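You operate a simulated robot arm through the tools that you are given. There is no shell and no other tool. Be economical: measure what you need, move in short steps, check, and stop when the job is done.

You are at the controls of a simulated robot arm. One attempt, no reset.

JOB
Put the soft drum on top of the yellow cup.

Only the result counts: the job must be done as asked and must still hold three seconds after the hand-in. Knocking over, shifting, dropping, spilling or breaking anything else fails it.

ROBOT AND FRAMES
A 7-joint arm with a two-finger parallel gripper, fixed in place. Base frame: the origin is at the foot of the arm, x ahead of it, y to its left, z up; the work surface is at about z = 74.5. Units: cm, rad, N and s.
With the tool pointing down near the work surface it reaches from about 30 to 68 cm from the base axis. Its first joint turns from -1.152 to 1.152 rad. Payload 1.57 kg.
Tool frame: the origin (TCP) lies between the finger pads and is the grasp point; the fingertips stand 3 cm ahead of it; z points along the fingers, y is the line along which they close. The gripper opens to 11 cm. The fingers are 2.4 cm wide and 1.2 cm thick; the gripper's body (4.8 by 11.2 cm) begins 7.8 cm behind the TCP.
Orientation is that of the tool frame in the base frame, as a unit quaternion [w, x, y, z]. With the fingers straight down and closing along the base's y, the tool's x points along the base's -x, its y along +y and its z along -z.

CONTROLS
- The arm moves only by the tool send_rows. Its argument "deltas" is a list of rows, each a list of 5 numbers: the shift along the tool's x, y, z in m, then the turn about the tool's z in rad, then the gripper command, from -1 (fully open) to 1 (shut), values between in proportion. In form: [[dx, dy, dz, yaw, gripper], ...]. A call has 1 to 12 rows; each row is the pose to reach, as a shift and turn from the pose commanded when the call began, along the tool's axes at that moment. A row lasts 0.2 s, in which the tool goes at most 5 cm and 0.15 rad; a call with a longer step from one row to the next is refused whole, and so is a gripper value outside its range. Where a pose cannot be reached the arm comes as near as it can. A force on the tool above 40 N (or 10 N above the force at the start of the call, whichever is more), or a blocked arm, ends the call early, and 0.2 s more pass. Each finger travels about 10.8 cm/s and halts on what it meets, pressing with about 38 N; the grip force reading is that of the motor and also rises with nothing between the fingers. The clock runs only during rows and for 0.2 s after the last one: add rows that repeat a pose to give the fingers time. It gives the time, the measured TCP pose, the force on the tool (base axes), the opening and the grip force at its end, in the units of the frame above (readings bear some noise), and new pictures: "pictures" is both (left out), scene, wrist or none.
- Cameras (640 x 400 px; columns grow to the right, rows downward): "scene" is fixed at [14.03, -38.4, 139.08]; the picture's right is [0.93, -0.37, 0.00], its down [-0.26, -0.64, -0.72] and it looks along [0.27, 0.67, -0.69] (base axes); focal length 326 px, centre (320, 200). "wrist" rides on the gripper at [7, 1.6, -14.1] in the tool frame; the picture's right is [-0.23, 0.97, 0.00], its down [-0.86, -0.20, -0.48] and it looks along [-0.47, -0.11, 0.88] (tool axes); focal length 222 px, centre (320, 200). There is no depth. A picture from a camera that has moved, and an enlarged one, comes with that camera's place and axes in the base frame and with its lens.
- inspect(camera, box): a new picture of the part [left, top, right, bottom] of that camera's present view, enlarged. It takes no simulated time.
- sign_off(): hands the job in; it is judged then, once.

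Go step by step. Nothing tells you positions but the pictures and the camera data: compare them with the known pose of the tool, close in by small moves and look again before you grip or let go. The budget is 90 turns and 170 pictures, counting those below and the enlarged ones. Unless the task says otherwise, let go and move clear before handing in, and close with one line.

The tools are called after "Emit:" by a JSON object that holds its "fn" and its "kwargs". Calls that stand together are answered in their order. send_rows: Moves the arm, as the interface text tells. Its arguments: {"type":"object","properties":{"deltas":{"type":"array","items":{"type":"array","items":{"type":"number"}}},"pictures":{"type":"string","enum":["both","scene","wrist","none"]}},"required":["deltas"]} The other tools are called the same way: inspect (camera, box) takes an enlarged picture of a part of a camera's view; sign_off () hands the job in.

At the start:

```text
t: 0.0
tool_pos: [41.59, 7.21, 101.89]
ee_rot: [0.0, -0.001, 1.0, -0.001]
ft_force: [0.4, -1.0, -0.3]
finger_gap: 11.01
grip_force: 0.1
```

scene: 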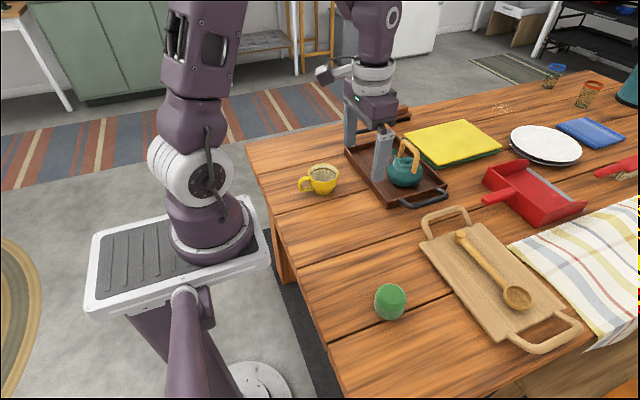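
wrist: 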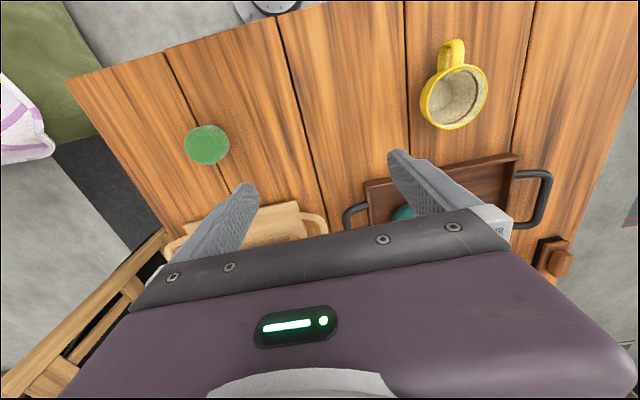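

I see a green cylinder (probably the soft drum) near x≈41, y≈-12 and a yellow cup near x≈41, y≈28. I'll enlarge both to measure them.

Emit:
{"fn": "inspect", "kwargs": {"camera": "scene", "box": [350, 265, 430, 335]}}

Emit:
{"fn": "inspect", "kwargs": {"camera": "scene", "box": [285, 150, 357, 210]}}

Emit:
{"fn": "inspect", "kwargs": {"camera": "wrist", "box": [400, 30, 510, 140]}}

Emit:
{"fn": "inspect", "kwargs": {"camera": "wrist", "box": [160, 100, 250, 180]}}

```text
5.71 times, centred on (390, 300) of scene
camera zoom: at [14.03, -38.4, 139.08], right [0.93, -0.37, 0.0], down [-0.26, -0.64, -0.72], along [0.27, 0.67, -0.69], focal length 1864 px, centre (-80, -371)
```

zoom: 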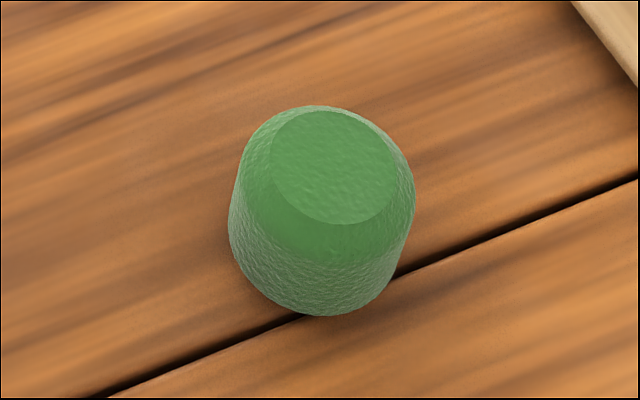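

```text
6.67 times, centred on (321, 180) of scene
camera zoom: at [14.03, -38.4, 139.08], right [0.93, -0.37, 0.0], down [-0.26, -0.64, -0.72], along [0.27, 0.67, -0.69], focal length 2174 px, centre (313, 333)
```

zoom: 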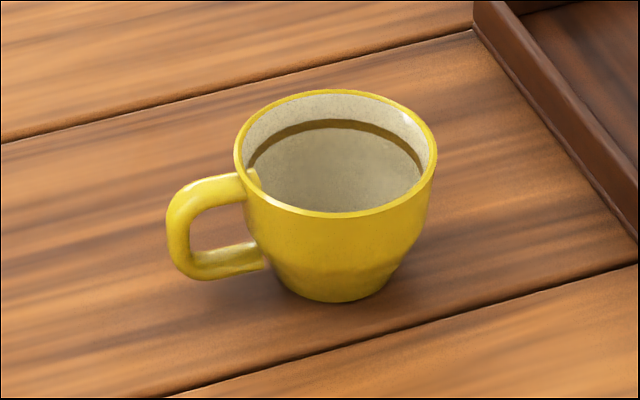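

```text
3.64 times, centred on (455, 85) of wrist
camera zoom: at [34.61, 8.78, 116.04], right [0.23, 0.97, 0.0], down [0.86, -0.2, 0.48], along [0.47, -0.11, -0.88], focal length 808 px, centre (-171, 618)
```

zoom: 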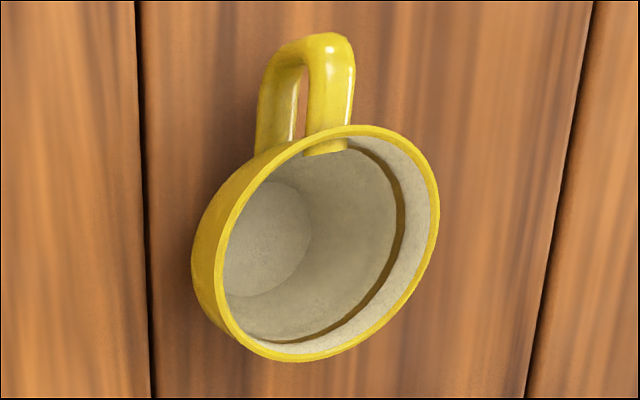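

```text
5.00 times, centred on (205, 140) of wrist
camera zoom: at [34.61, 8.78, 116.04], right [0.23, 0.97, 0.0], down [0.86, -0.2, 0.48], along [0.47, -0.11, -0.88], focal length 1111 px, centre (895, 500)
```

zoom: 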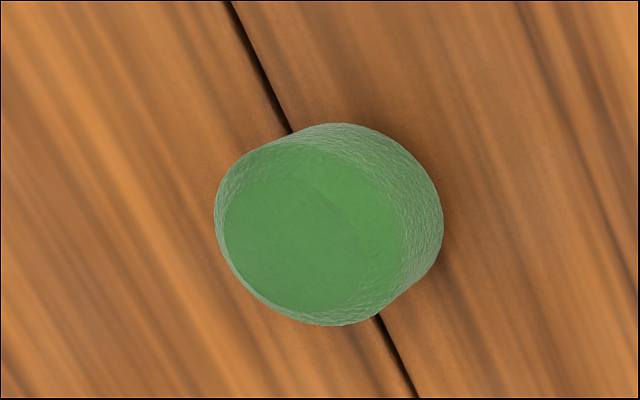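

The drum is a green barrel about 6.5 cm across and 6.5 cm tall, with its top near z≈81. The cup rim is about 8.5 cm across at z≈81.5. I'll move above the drum for a closer look.

Emit:
{"fn": "send_rows", "kwargs": {"deltas": [[0.004, -0.045, 0, 0, -1], [0.008, -0.09, 0, 0, -1], [0.012, -0.135, 0.01, 0, -1], [0.016, -0.18, 0.03, 0, -1], [0.018, -0.193, 0.05, 0, -1], [0.018, -0.193, 0.06, 0, -1], [0.018, -0.193, 0.06, 0, -1]]}}

```text
t: 1.6
tool_pos: [39.78, -12.3, 95.86]
ee_rot: [0.0, 0.0, 1.0, -0.001]
ft_force: [0.3, -0.7, 0.0]
finger_gap: 11.0
grip_force: 0.1
camera wrist: at [32.83, -10.61, 109.97], right [0.23, 0.97, 0.0], down [0.86, -0.2, 0.48], along [0.47, -0.11, -0.88], focal length 222 px, centre (320, 200)
```

scene: 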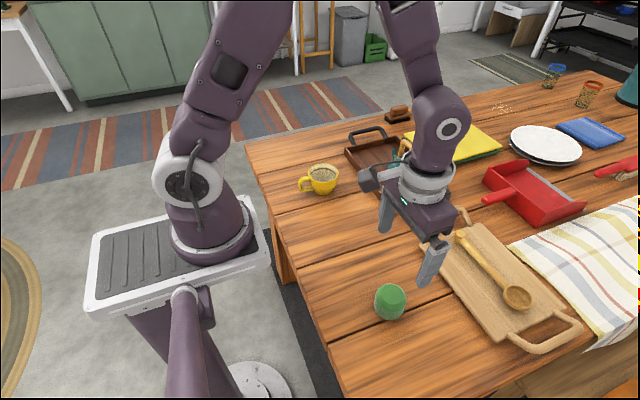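
wrist: 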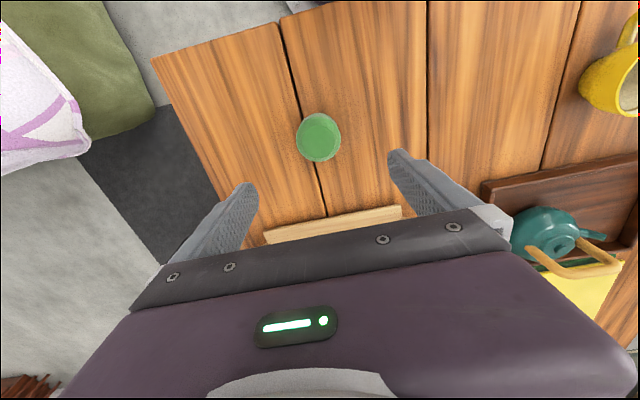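

The drum is right below the tool, near (39.9, -12.3). I'll enlarge it to refine the size.

Emit:
{"fn": "inspect", "kwargs": {"camera": "wrist", "box": [279, 100, 359, 170]}}

```text
5.71 times, centred on (319, 135) of wrist
camera zoom: at [32.83, -10.61, 109.97], right [0.23, 0.97, 0.0], down [0.86, -0.2, 0.48], along [0.47, -0.11, -0.88], focal length 1269 px, centre (326, 571)
```

zoom: 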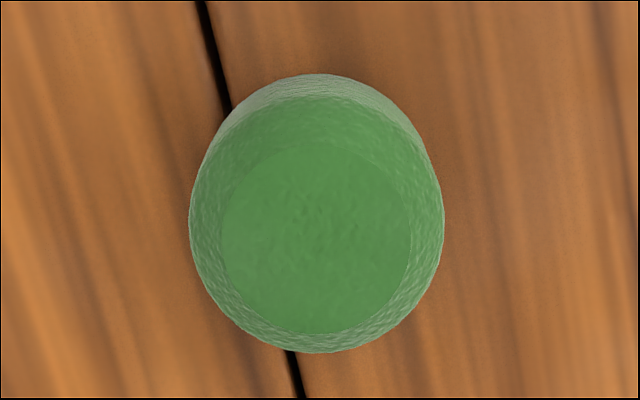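

The drum's centre is near (39.9, -12.5), its diameter is about 6.4, its mid-height is about 78 and its top about 81.3. I'll go down with the tips a little below mid-height, and look before closing.

Emit:
{"fn": "send_rows", "kwargs": {"deltas": [[-0.001, -0.002, 0.04, 0, -1], [-0.001, -0.002, 0.08, 0, -1], [-0.001, -0.002, 0.12, 0, -1], [-0.001, -0.002, 0.145, 0, -1], [-0.001, -0.002, 0.162, 0, -1], [-0.001, -0.002, 0.162, 0, -1]]}}

Emit:
{"fn": "inspect", "kwargs": {"camera": "scene", "box": [340, 240, 450, 340]}}

```text
t: 3.0
tool_pos: [39.9, -12.47, 79.77]
ee_rot: [0.0, 0.0, 1.0, 0.0]
ft_force: [0.4, 0.3, -0.8]
finger_gap: 11.0
grip_force: 0.0
camera wrist: at [32.87, -10.82, 93.87], right [0.23, 0.97, 0.0], down [0.86, -0.2, 0.48], along [0.47, -0.11, -0.88], focal length 222 px, centre (320, 200)
```

scene: 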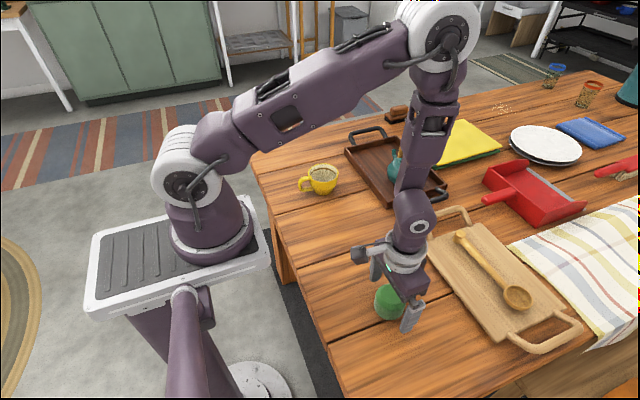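
wrist: 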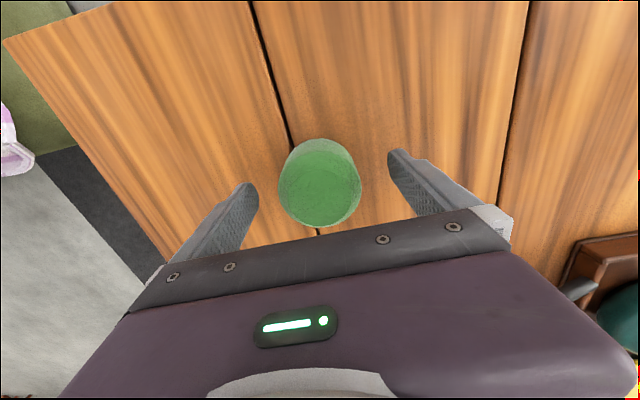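

```text
4.00 times, centred on (395, 290) of scene
camera zoom: at [14.03, -38.4, 139.08], right [0.93, -0.37, 0.0], down [-0.26, -0.64, -0.72], along [0.27, 0.67, -0.69], focal length 1305 px, centre (20, -160)
```

zoom: 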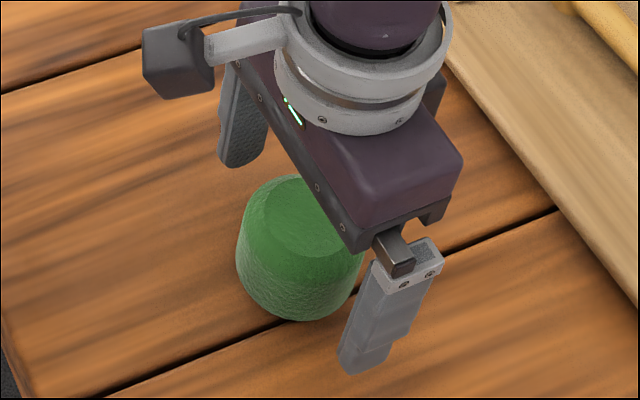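

The drum is centred between the fingers. I'll close softly to a gap of about 5.5 cm and read the grip.

Emit:
{"fn": "send_rows", "kwargs": {"deltas": [[0, 0, 0, 0, -0.4], [0, 0, 0, 0, -0.1], [0, 0, 0, 0, 0.0], [0, 0, 0, 0, 0.0], [0, 0, 0, 0, 0.0]]}}

```text
t: 4.2
tool_pos: [39.94, -12.45, 79.83]
ee_rot: [0.0, 0.001, 1.0, 0.0]
ft_force: [0.4, 0.9, -0.7]
finger_gap: 6.01
grip_force: 37.4
camera wrist: at [32.87, -10.82, 93.89], right [0.23, 0.97, 0.0], down [0.86, -0.2, 0.48], along [0.47, -0.11, -0.88], focal length 222 px, centre (320, 200)
```

scene: 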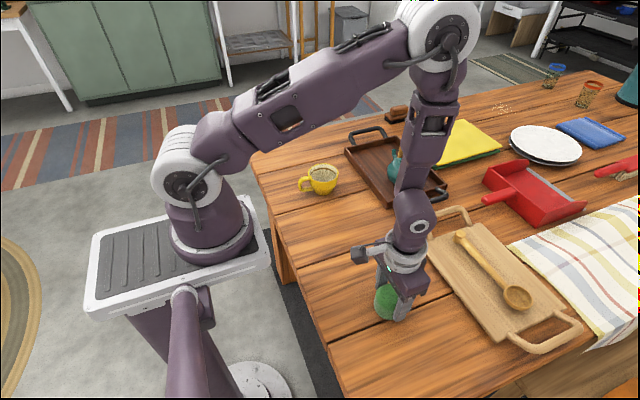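
wrist: 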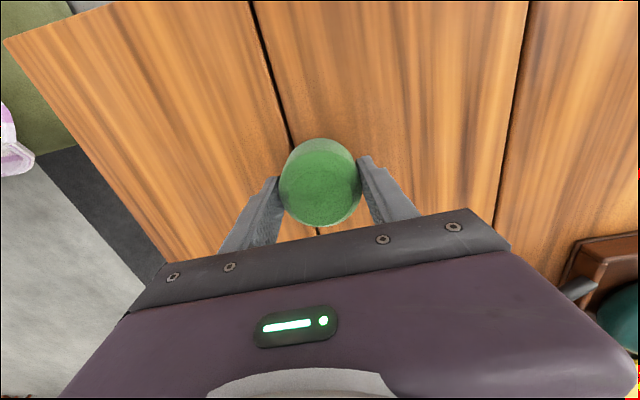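

The drum is gripped at a gap of 6.0 cm. I'll lift it a few centimetres and check the hold.

Emit:
{"fn": "send_rows", "kwargs": {"deltas": [[0, 0, 0, 0, 0.2], [0, 0, -0.01, 0, 0.2], [0, 0, -0.03, 0, 0.2], [0, 0, -0.06, 0, 0.2], [0, 0, -0.1, 0, 0.2], [0, 0, -0.12, 0, 0.2], [0, 0, -0.12, 0, 0.2]]}}

Emit:
{"fn": "inspect", "kwargs": {"camera": "scene", "box": [350, 180, 470, 300]}}

```text
t: 5.8
tool_pos: [39.93, -12.2, 91.63]
ee_rot: [0.0, 0.0, 1.0, 0.0]
ft_force: [-0.3, 0.0, -0.7]
finger_gap: 6.04
grip_force: 38.3
camera wrist: at [32.85, -10.55, 105.78], right [0.23, 0.97, 0.0], down [0.86, -0.2, 0.48], along [0.47, -0.11, -0.88], focal length 222 px, centre (320, 200)
```

scene: 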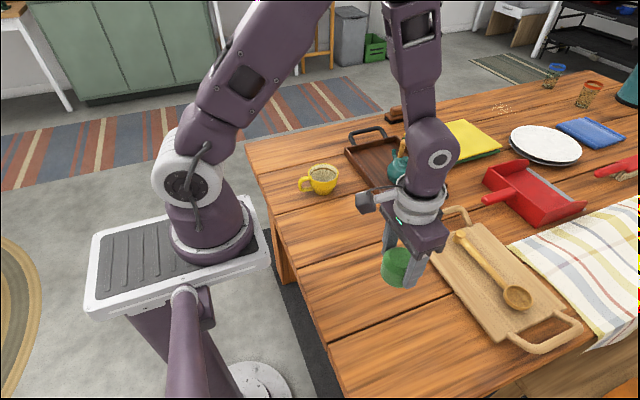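
wrist: 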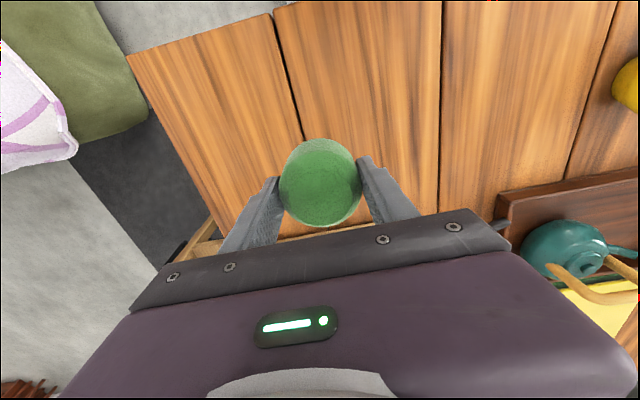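

```text
3.33 times, centred on (410, 240) of scene
camera zoom: at [14.03, -38.4, 139.08], right [0.93, -0.37, 0.0], down [-0.26, -0.64, -0.72], along [0.27, 0.67, -0.69], focal length 1087 px, centre (20, 67)
```

zoom: 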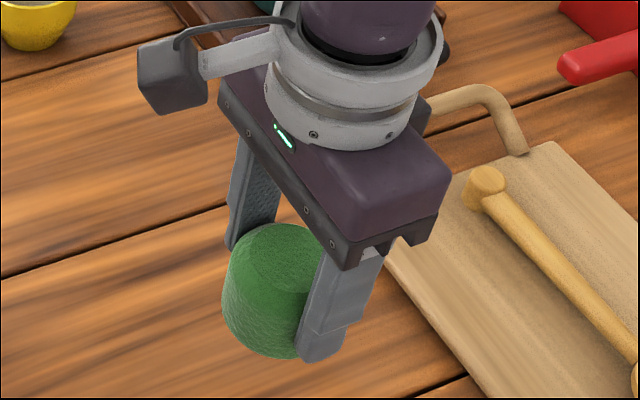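

The drum is held firmly. I'll raise it and carry it across to above the cup at about (41.4, 27).

Emit:
{"fn": "send_rows", "kwargs": {"deltas": [[0, 0.02, -0.03, 0, 0.2], [-0.002, 0.06, -0.05, 0, 0.2], [-0.004, 0.105, -0.05, 0, 0.2], [-0.006, 0.15, -0.05, 0, 0.2], [-0.008, 0.195, -0.05, 0, 0.2], [-0.01, 0.24, -0.05, 0, 0.2], [-0.012, 0.285, -0.05, 0, 0.2], [-0.014, 0.33, -0.05, 0, 0.2], [-0.015, 0.365, -0.05, 0, 0.2], [-0.015, 0.385, -0.05, 0, 0.2], [-0.015, 0.392, -0.05, 0, 0.2], [-0.015, 0.392, -0.05, 0, 0.2]]}}

Emit:
{"fn": "inspect", "kwargs": {"camera": "scene", "box": [265, 90, 385, 210]}}

Emit:
{"fn": "inspect", "kwargs": {"camera": "wrist", "box": [240, 60, 400, 240]}}

```text
t: 8.4
tool_pos: [41.41, 26.84, 96.73]
ee_rot: [0.0, 0.0, 1.0, 0.0]
ft_force: [-0.2, -1.0, -0.4]
finger_gap: 6.0
grip_force: 37.9
camera wrist: at [34.38, 28.56, 110.79], right [0.23, 0.97, 0.0], down [0.86, -0.2, 0.48], along [0.47, -0.11, -0.88], focal length 222 px, centre (320, 200)
```

scene: 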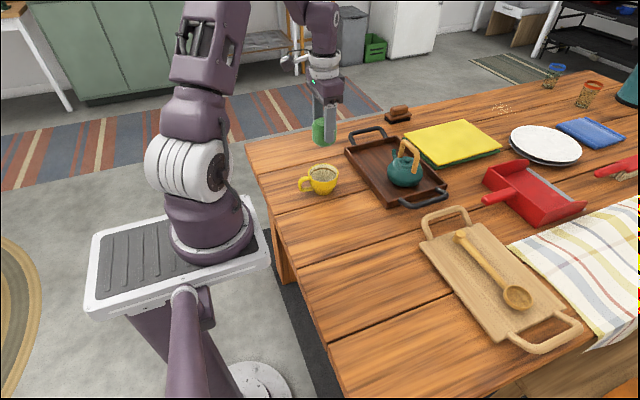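
wrist: 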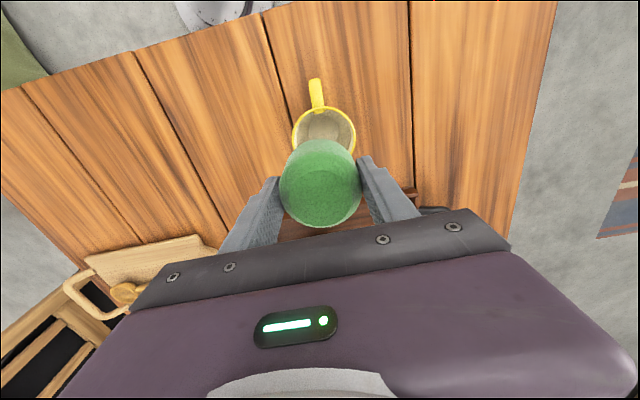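

```text
3.33 times, centred on (325, 150) of scene
camera zoom: at [14.03, -38.4, 139.08], right [0.93, -0.37, 0.0], down [-0.26, -0.64, -0.72], along [0.27, 0.67, -0.69], focal length 1087 px, centre (303, 367)
```

zoom: 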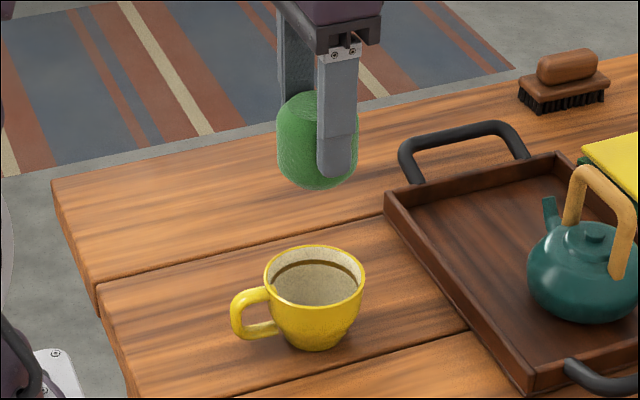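

```text
2.22 times, centred on (320, 150) of wrist
camera zoom: at [34.38, 28.56, 110.79], right [0.23, 0.97, 0.0], down [0.86, -0.2, 0.48], along [0.47, -0.11, -0.88], focal length 494 px, centre (320, 311)
```

zoom: 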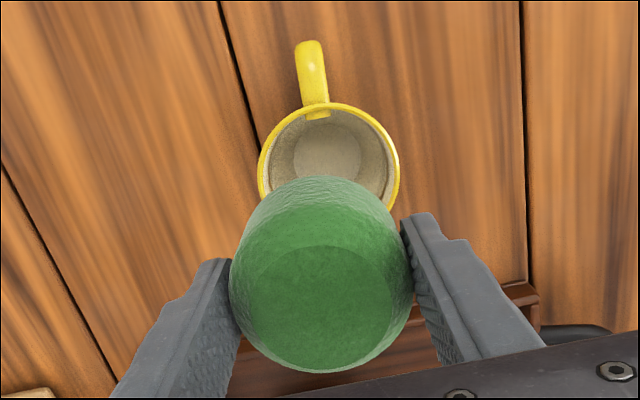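

The cup centre works out at about (41.4, 27.4). I'll align the tool and lower the drum to just above the rim.

Emit:
{"fn": "send_rows", "kwargs": {"deltas": [[0, 0.0055, 0, 0, 0.2], [0, 0.0055, 0.03, 0, 0.2], [0, 0.0055, 0.06, 0, 0.2], [0, 0.0055, 0.08, 0, 0.2], [0, 0.0055, 0.088, 0, 0.2], [0, 0.0055, 0.088, 0, 0.2]]}}

Emit:
{"fn": "inspect", "kwargs": {"camera": "scene", "box": [280, 120, 370, 210]}}

Emit:
{"fn": "inspect", "kwargs": {"camera": "wrist", "box": [240, 60, 400, 240]}}

```text
t: 9.8
tool_pos: [41.38, 27.48, 87.87]
ee_rot: [0.0, 0.0, 1.0, 0.0]
ft_force: [1.5, -0.3, -0.4]
finger_gap: 6.05
grip_force: 38.7
camera wrist: at [34.43, 29.06, 101.96], right [0.23, 0.97, 0.0], down [0.86, -0.2, 0.48], along [0.47, -0.11, -0.88], focal length 222 px, centre (320, 200)
```

scene: 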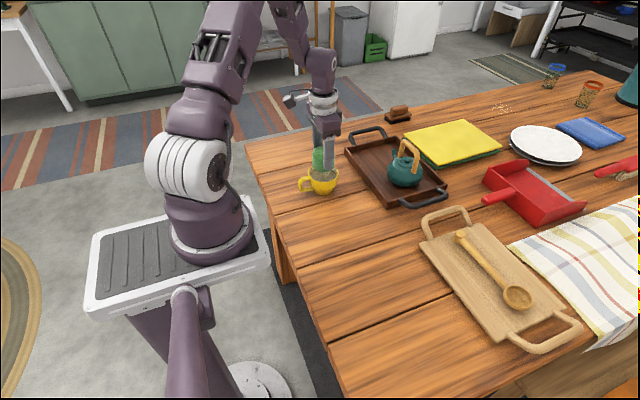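
wrist: 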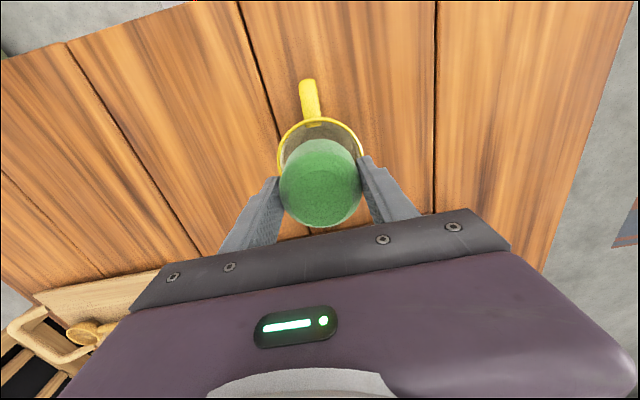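

```text
4.44 times, centred on (325, 165) of scene
camera zoom: at [14.03, -38.4, 139.08], right [0.93, -0.37, 0.0], down [-0.26, -0.64, -0.72], along [0.27, 0.67, -0.69], focal length 1450 px, centre (298, 356)
```

zoom: 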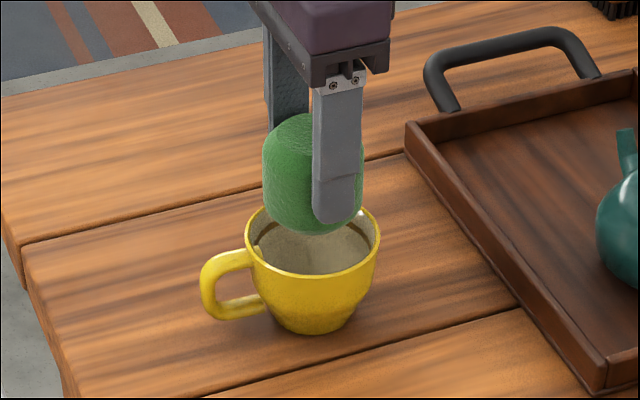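

```text
2.22 times, centred on (320, 150) of wrist
camera zoom: at [34.43, 29.06, 101.96], right [0.23, 0.97, 0.0], down [0.86, -0.2, 0.48], along [0.47, -0.11, -0.88], focal length 494 px, centre (320, 311)
```

zoom: 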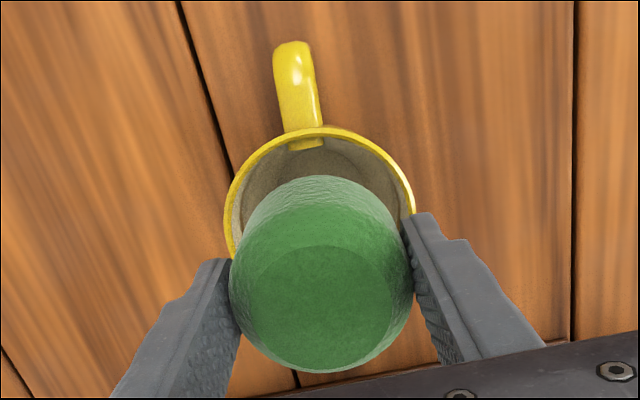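

The drum is centred over the rim. I'll lower it about 2.3 cm, so that its base goes inside the rim and the fingertips stay just above it.

Emit:
{"fn": "send_rows", "kwargs": {"deltas": [[0, 0, 0.008, 0, 0.2], [0, 0, 0.015, 0, 0.2], [0, 0, 0.02, 0, 0.2], [0, 0, 0.023, 0, 0.2], [0, 0, 0.023, 0, 0.2]]}}

Emit:
{"fn": "inspect", "kwargs": {"camera": "scene", "box": [285, 140, 357, 210]}}

Emit:
{"fn": "inspect", "kwargs": {"camera": "wrist", "box": [240, 80, 400, 240]}}

```text
t: 10.7
tool_pos: [41.46, 27.17, 86.24]
ee_rot: [0.001, 0.0, 1.0, 0.001]
ft_force: [-4.0, -1.5, 15.9]
finger_gap: 6.03
grip_force: 38.4
stopped in row 4: the force on the tool passed its limit (the readings are from after the stop); the commanded pose is now the measured one
camera wrist: at [34.43, 28.94, 100.25], right [0.23, 0.97, 0.0], down [0.85, -0.2, 0.48], along [0.47, -0.11, -0.88], focal length 222 px, centre (320, 200)
```

scene: 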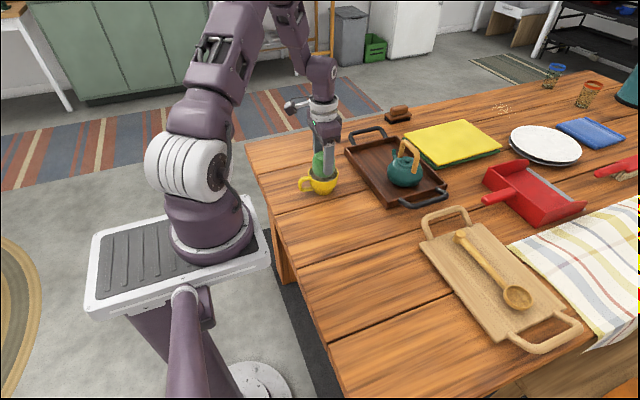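
wrist: 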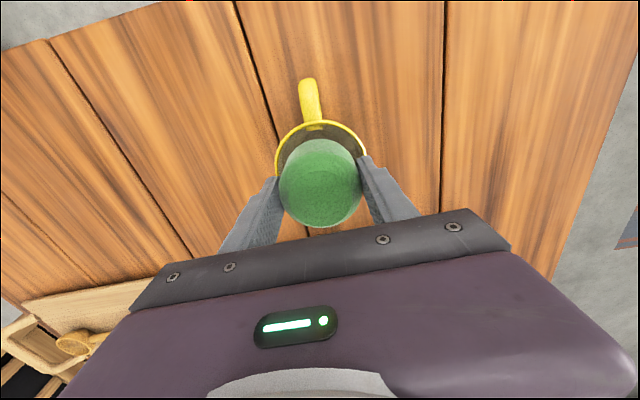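

```text
5.71 times, centred on (321, 175) of scene
camera zoom: at [14.0, -38.42, 139.08], right [0.93, -0.37, 0.0], down [-0.26, -0.64, -0.72], along [0.27, 0.67, -0.69], focal length 1864 px, centre (314, 343)
```

zoom: 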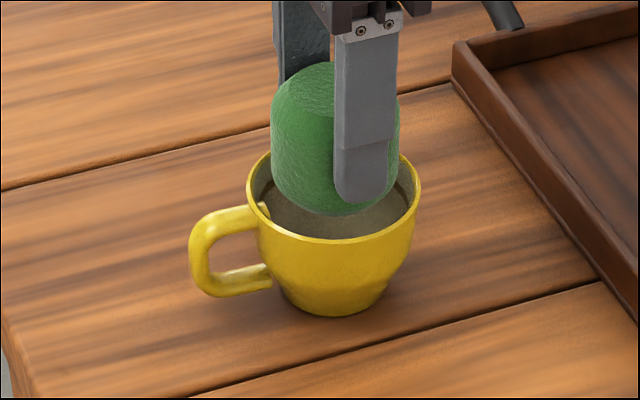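

```text
2.50 times, centred on (320, 160) of wrist
camera zoom: at [34.43, 28.94, 100.25], right [0.23, 0.97, 0.0], down [0.85, -0.2, 0.48], along [0.47, -0.11, -0.88], focal length 555 px, centre (320, 300)
```

zoom: 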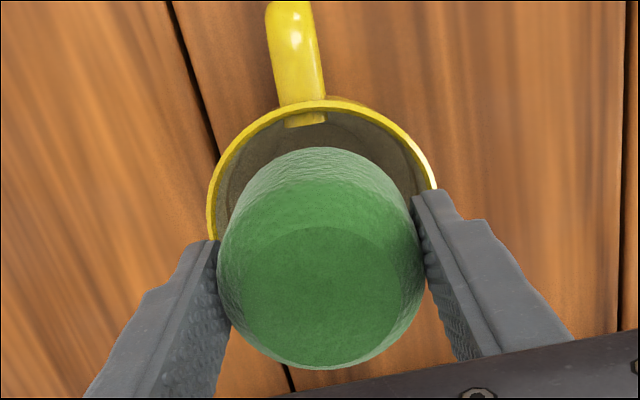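

The drum met firm resistance with its base about level with the rim, so the cup supports it there. I'll ease up a little and read the force.

Emit:
{"fn": "send_rows", "kwargs": {"deltas": [[0, 0, -0.002, 0, 0.2], [0, 0, -0.002, 0, 0.2]], "pictures": "none"}}

Emit:
{"fn": "inspect", "kwargs": {"camera": "scene", "box": [300, 145, 345, 200]}}

```text
t: 11.2
tool_pos: [41.44, 27.32, 86.29]
ee_rot: [0.0, 0.001, 1.0, 0.0]
ft_force: [0.1, 0.7, 0.2]
finger_gap: 6.05
grip_force: 38.3
```

```text
7.27 times, centred on (322, 172) of scene
camera zoom: at [14.03, -38.4, 139.08], right [0.93, -0.37, 0.0], down [-0.26, -0.64, -0.72], along [0.27, 0.67, -0.69], focal length 2372 px, centre (302, 400)
```

zoom: 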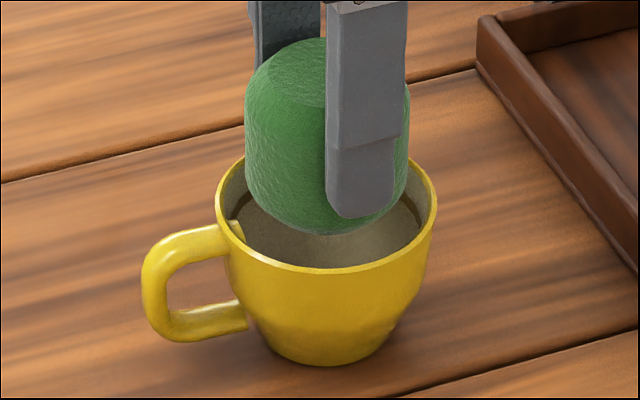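

Contact is now unloaded and the drum is centred on the rim. I'll lower to a light touch and open only slightly, so the fingers still guard it.

Emit:
{"fn": "send_rows", "kwargs": {"deltas": [[0, 0, 0.001, 0, 0.2], [0, 0, 0.0015, 0, 0.0], [0, 0, 0.0015, 0, -0.15], [0, 0, 0.0015, 0, -0.25], [0, 0, 0.0015, 0, -0.25], [0, 0, 0.0015, 0, -0.25], [0, 0, 0.0015, 0, -0.25]]}}

Emit:
{"fn": "inspect", "kwargs": {"camera": "scene", "box": [300, 145, 345, 200]}}

Emit:
{"fn": "inspect", "kwargs": {"camera": "wrist", "box": [240, 80, 400, 240]}}

```text
t: 12.8
tool_pos: [41.41, 27.48, 86.18]
ee_rot: [0.001, 0.0, 1.0, 0.001]
ft_force: [0.8, 0.6, 0.2]
finger_gap: 6.88
grip_force: 0.0
camera wrist: at [34.46, 28.98, 100.26], right [0.23, 0.97, 0.0], down [0.85, -0.2, 0.48], along [0.47, -0.11, -0.88], focal length 222 px, centre (320, 200)
```

scene: 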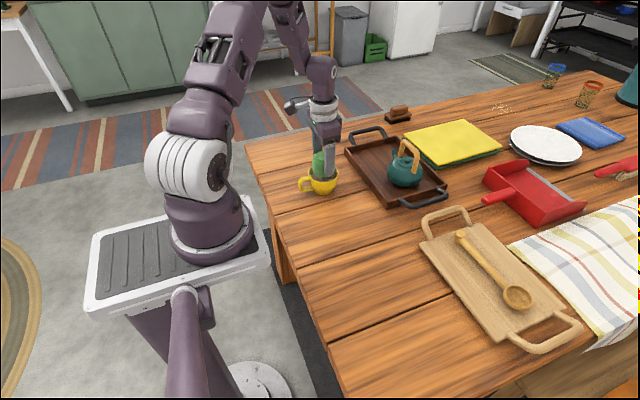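
wrist: 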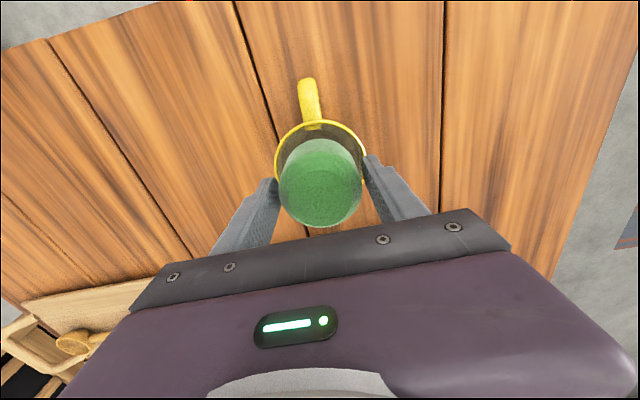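

```text
7.27 times, centred on (322, 172) of scene
camera zoom: at [14.03, -38.4, 139.08], right [0.93, -0.37, 0.0], down [-0.26, -0.64, -0.72], along [0.27, 0.67, -0.69], focal length 2372 px, centre (302, 400)
```

zoom: 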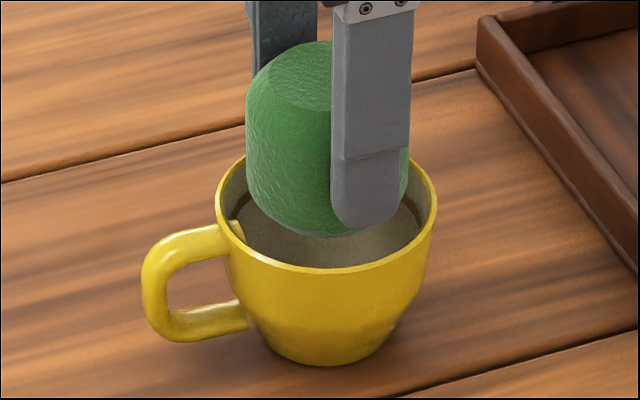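

```text
2.50 times, centred on (320, 160) of wrist
camera zoom: at [34.46, 28.98, 100.26], right [0.23, 0.97, 0.0], down [0.85, -0.2, 0.48], along [0.47, -0.11, -0.88], focal length 555 px, centre (320, 300)
```

zoom: 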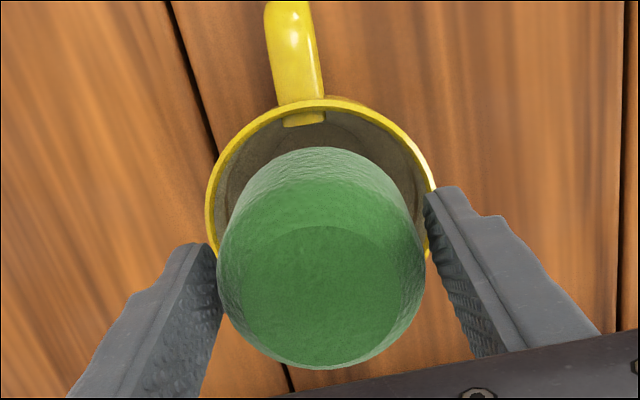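

The drum stands on the cup with no grip force. I'll open the rest of the way slowly and then look.

Emit:
{"fn": "send_rows", "kwargs": {"deltas": [[0, 0, 0, 0, -0.35], [0, 0, 0, 0, -0.45], [0, 0, 0, 0, -0.6], [0, 0, 0, 0, -0.8], [0, 0, 0, 0, -0.95], [0, 0, 0, 0, -0.95]]}}

Emit:
{"fn": "inspect", "kwargs": {"camera": "scene", "box": [300, 145, 345, 200]}}

Emit:
{"fn": "inspect", "kwargs": {"camera": "wrist", "box": [240, 80, 400, 240]}}

```text
t: 14.2
tool_pos: [41.27, 27.22, 86.15]
ee_rot: [0.001, 0.0, 1.0, 0.001]
ft_force: [-0.2, -0.2, 0.3]
finger_gap: 10.74
grip_force: 0.1
camera wrist: at [34.46, 28.98, 100.26], right [0.23, 0.97, 0.0], down [0.85, -0.2, 0.48], along [0.47, -0.11, -0.88], focal length 222 px, centre (320, 200)
```

scene: 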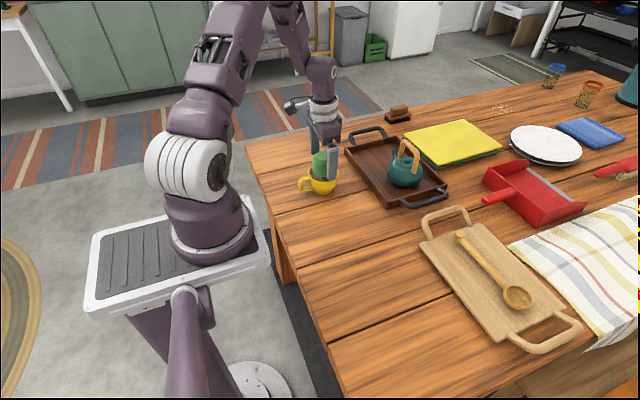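
wrist: 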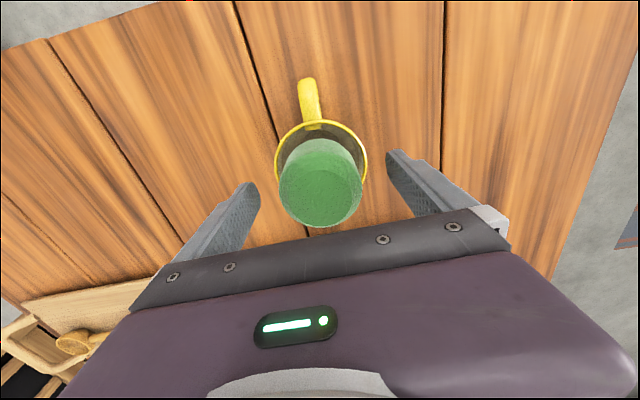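

```text
7.27 times, centred on (322, 172) of scene
camera zoom: at [14.03, -38.4, 139.08], right [0.93, -0.37, 0.0], down [-0.26, -0.64, -0.72], along [0.27, 0.67, -0.69], focal length 2372 px, centre (302, 400)
```

zoom: 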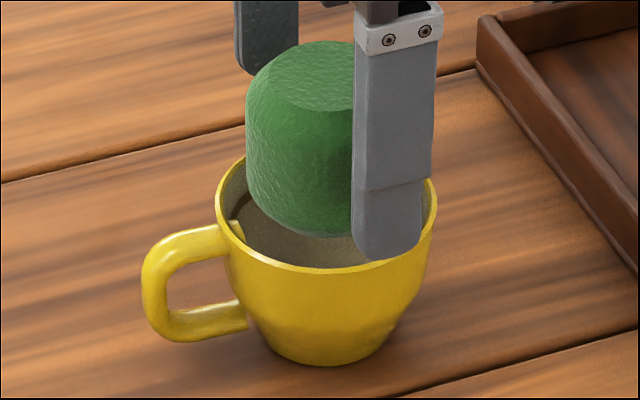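

```text
2.50 times, centred on (320, 160) of wrist
camera zoom: at [34.46, 28.98, 100.26], right [0.23, 0.97, 0.0], down [0.85, -0.2, 0.48], along [0.47, -0.11, -0.88], focal length 555 px, centre (320, 300)
```

zoom: 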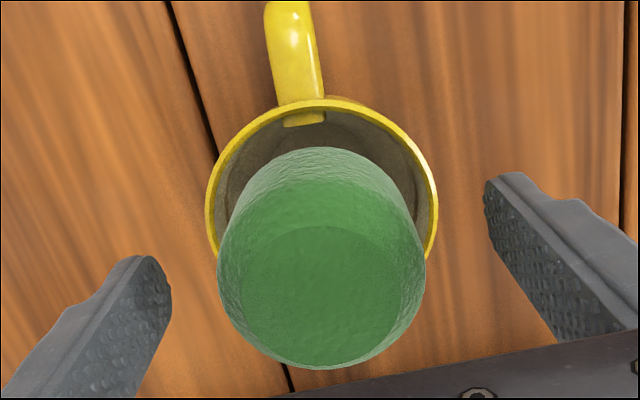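

The drum stands upright and free on the cup. I'll retreat straight up and check that it stays.

Emit:
{"fn": "send_rows", "kwargs": {"deltas": [[0, 0, -0.01, 0, -0.95], [0, 0, -0.03, 0, -0.95], [0, 0, -0.06, 0, -0.95], [0, 0, -0.1, 0, -0.95], [0, 0, -0.14, 0, -0.95], [0, 0, -0.14, 0, -0.95], [0, 0, -0.14, 0, -0.95], [0, 0, -0.14, 0, -0.95], [0, 0, -0.14, 0, -0.95]]}}

Emit:
{"fn": "inspect", "kwargs": {"camera": "scene", "box": [300, 145, 345, 200]}}

```text
t: 16.2
tool_pos: [41.61, 27.48, 100.21]
ee_rot: [0.001, 0.0, 1.0, 0.0]
ft_force: [0.8, 0.4, 1.0]
finger_gap: 10.75
grip_force: 0.1
camera wrist: at [34.6, 28.96, 114.3], right [0.23, 0.97, 0.0], down [0.85, -0.2, 0.48], along [0.47, -0.11, -0.88], focal length 222 px, centre (320, 200)
```

scene: 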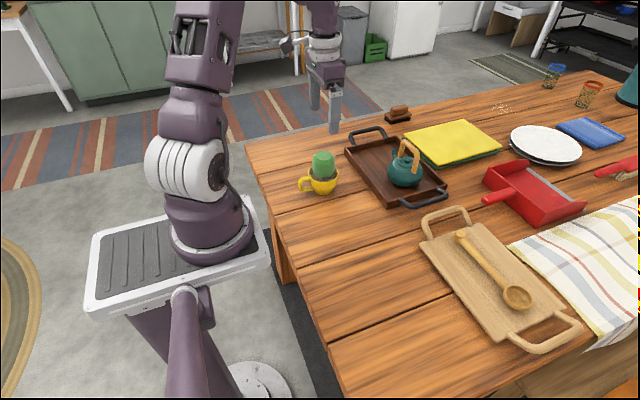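
wrist: 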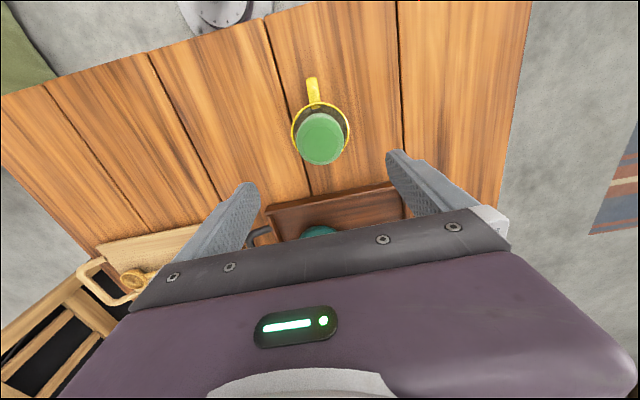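

```text
7.27 times, centred on (322, 172) of scene
camera zoom: at [14.03, -38.4, 139.08], right [0.93, -0.37, 0.0], down [-0.26, -0.64, -0.72], along [0.27, 0.67, -0.69], focal length 2372 px, centre (302, 400)
```

zoom: 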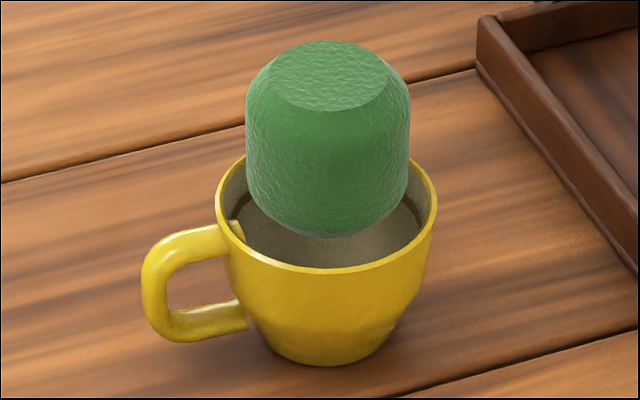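

The drum has stayed upright and centred on the cup, nothing else has moved, and the gripper is clear. I'm handing in.

Emit:
{"fn": "sign_off", "kwargs": {}}

```text
The job is handed in.
```

The soft drum is standing on top of the yellow cup. It held still for about two seconds after I let go and lifted clear, and nothing else had moved when I handed in.
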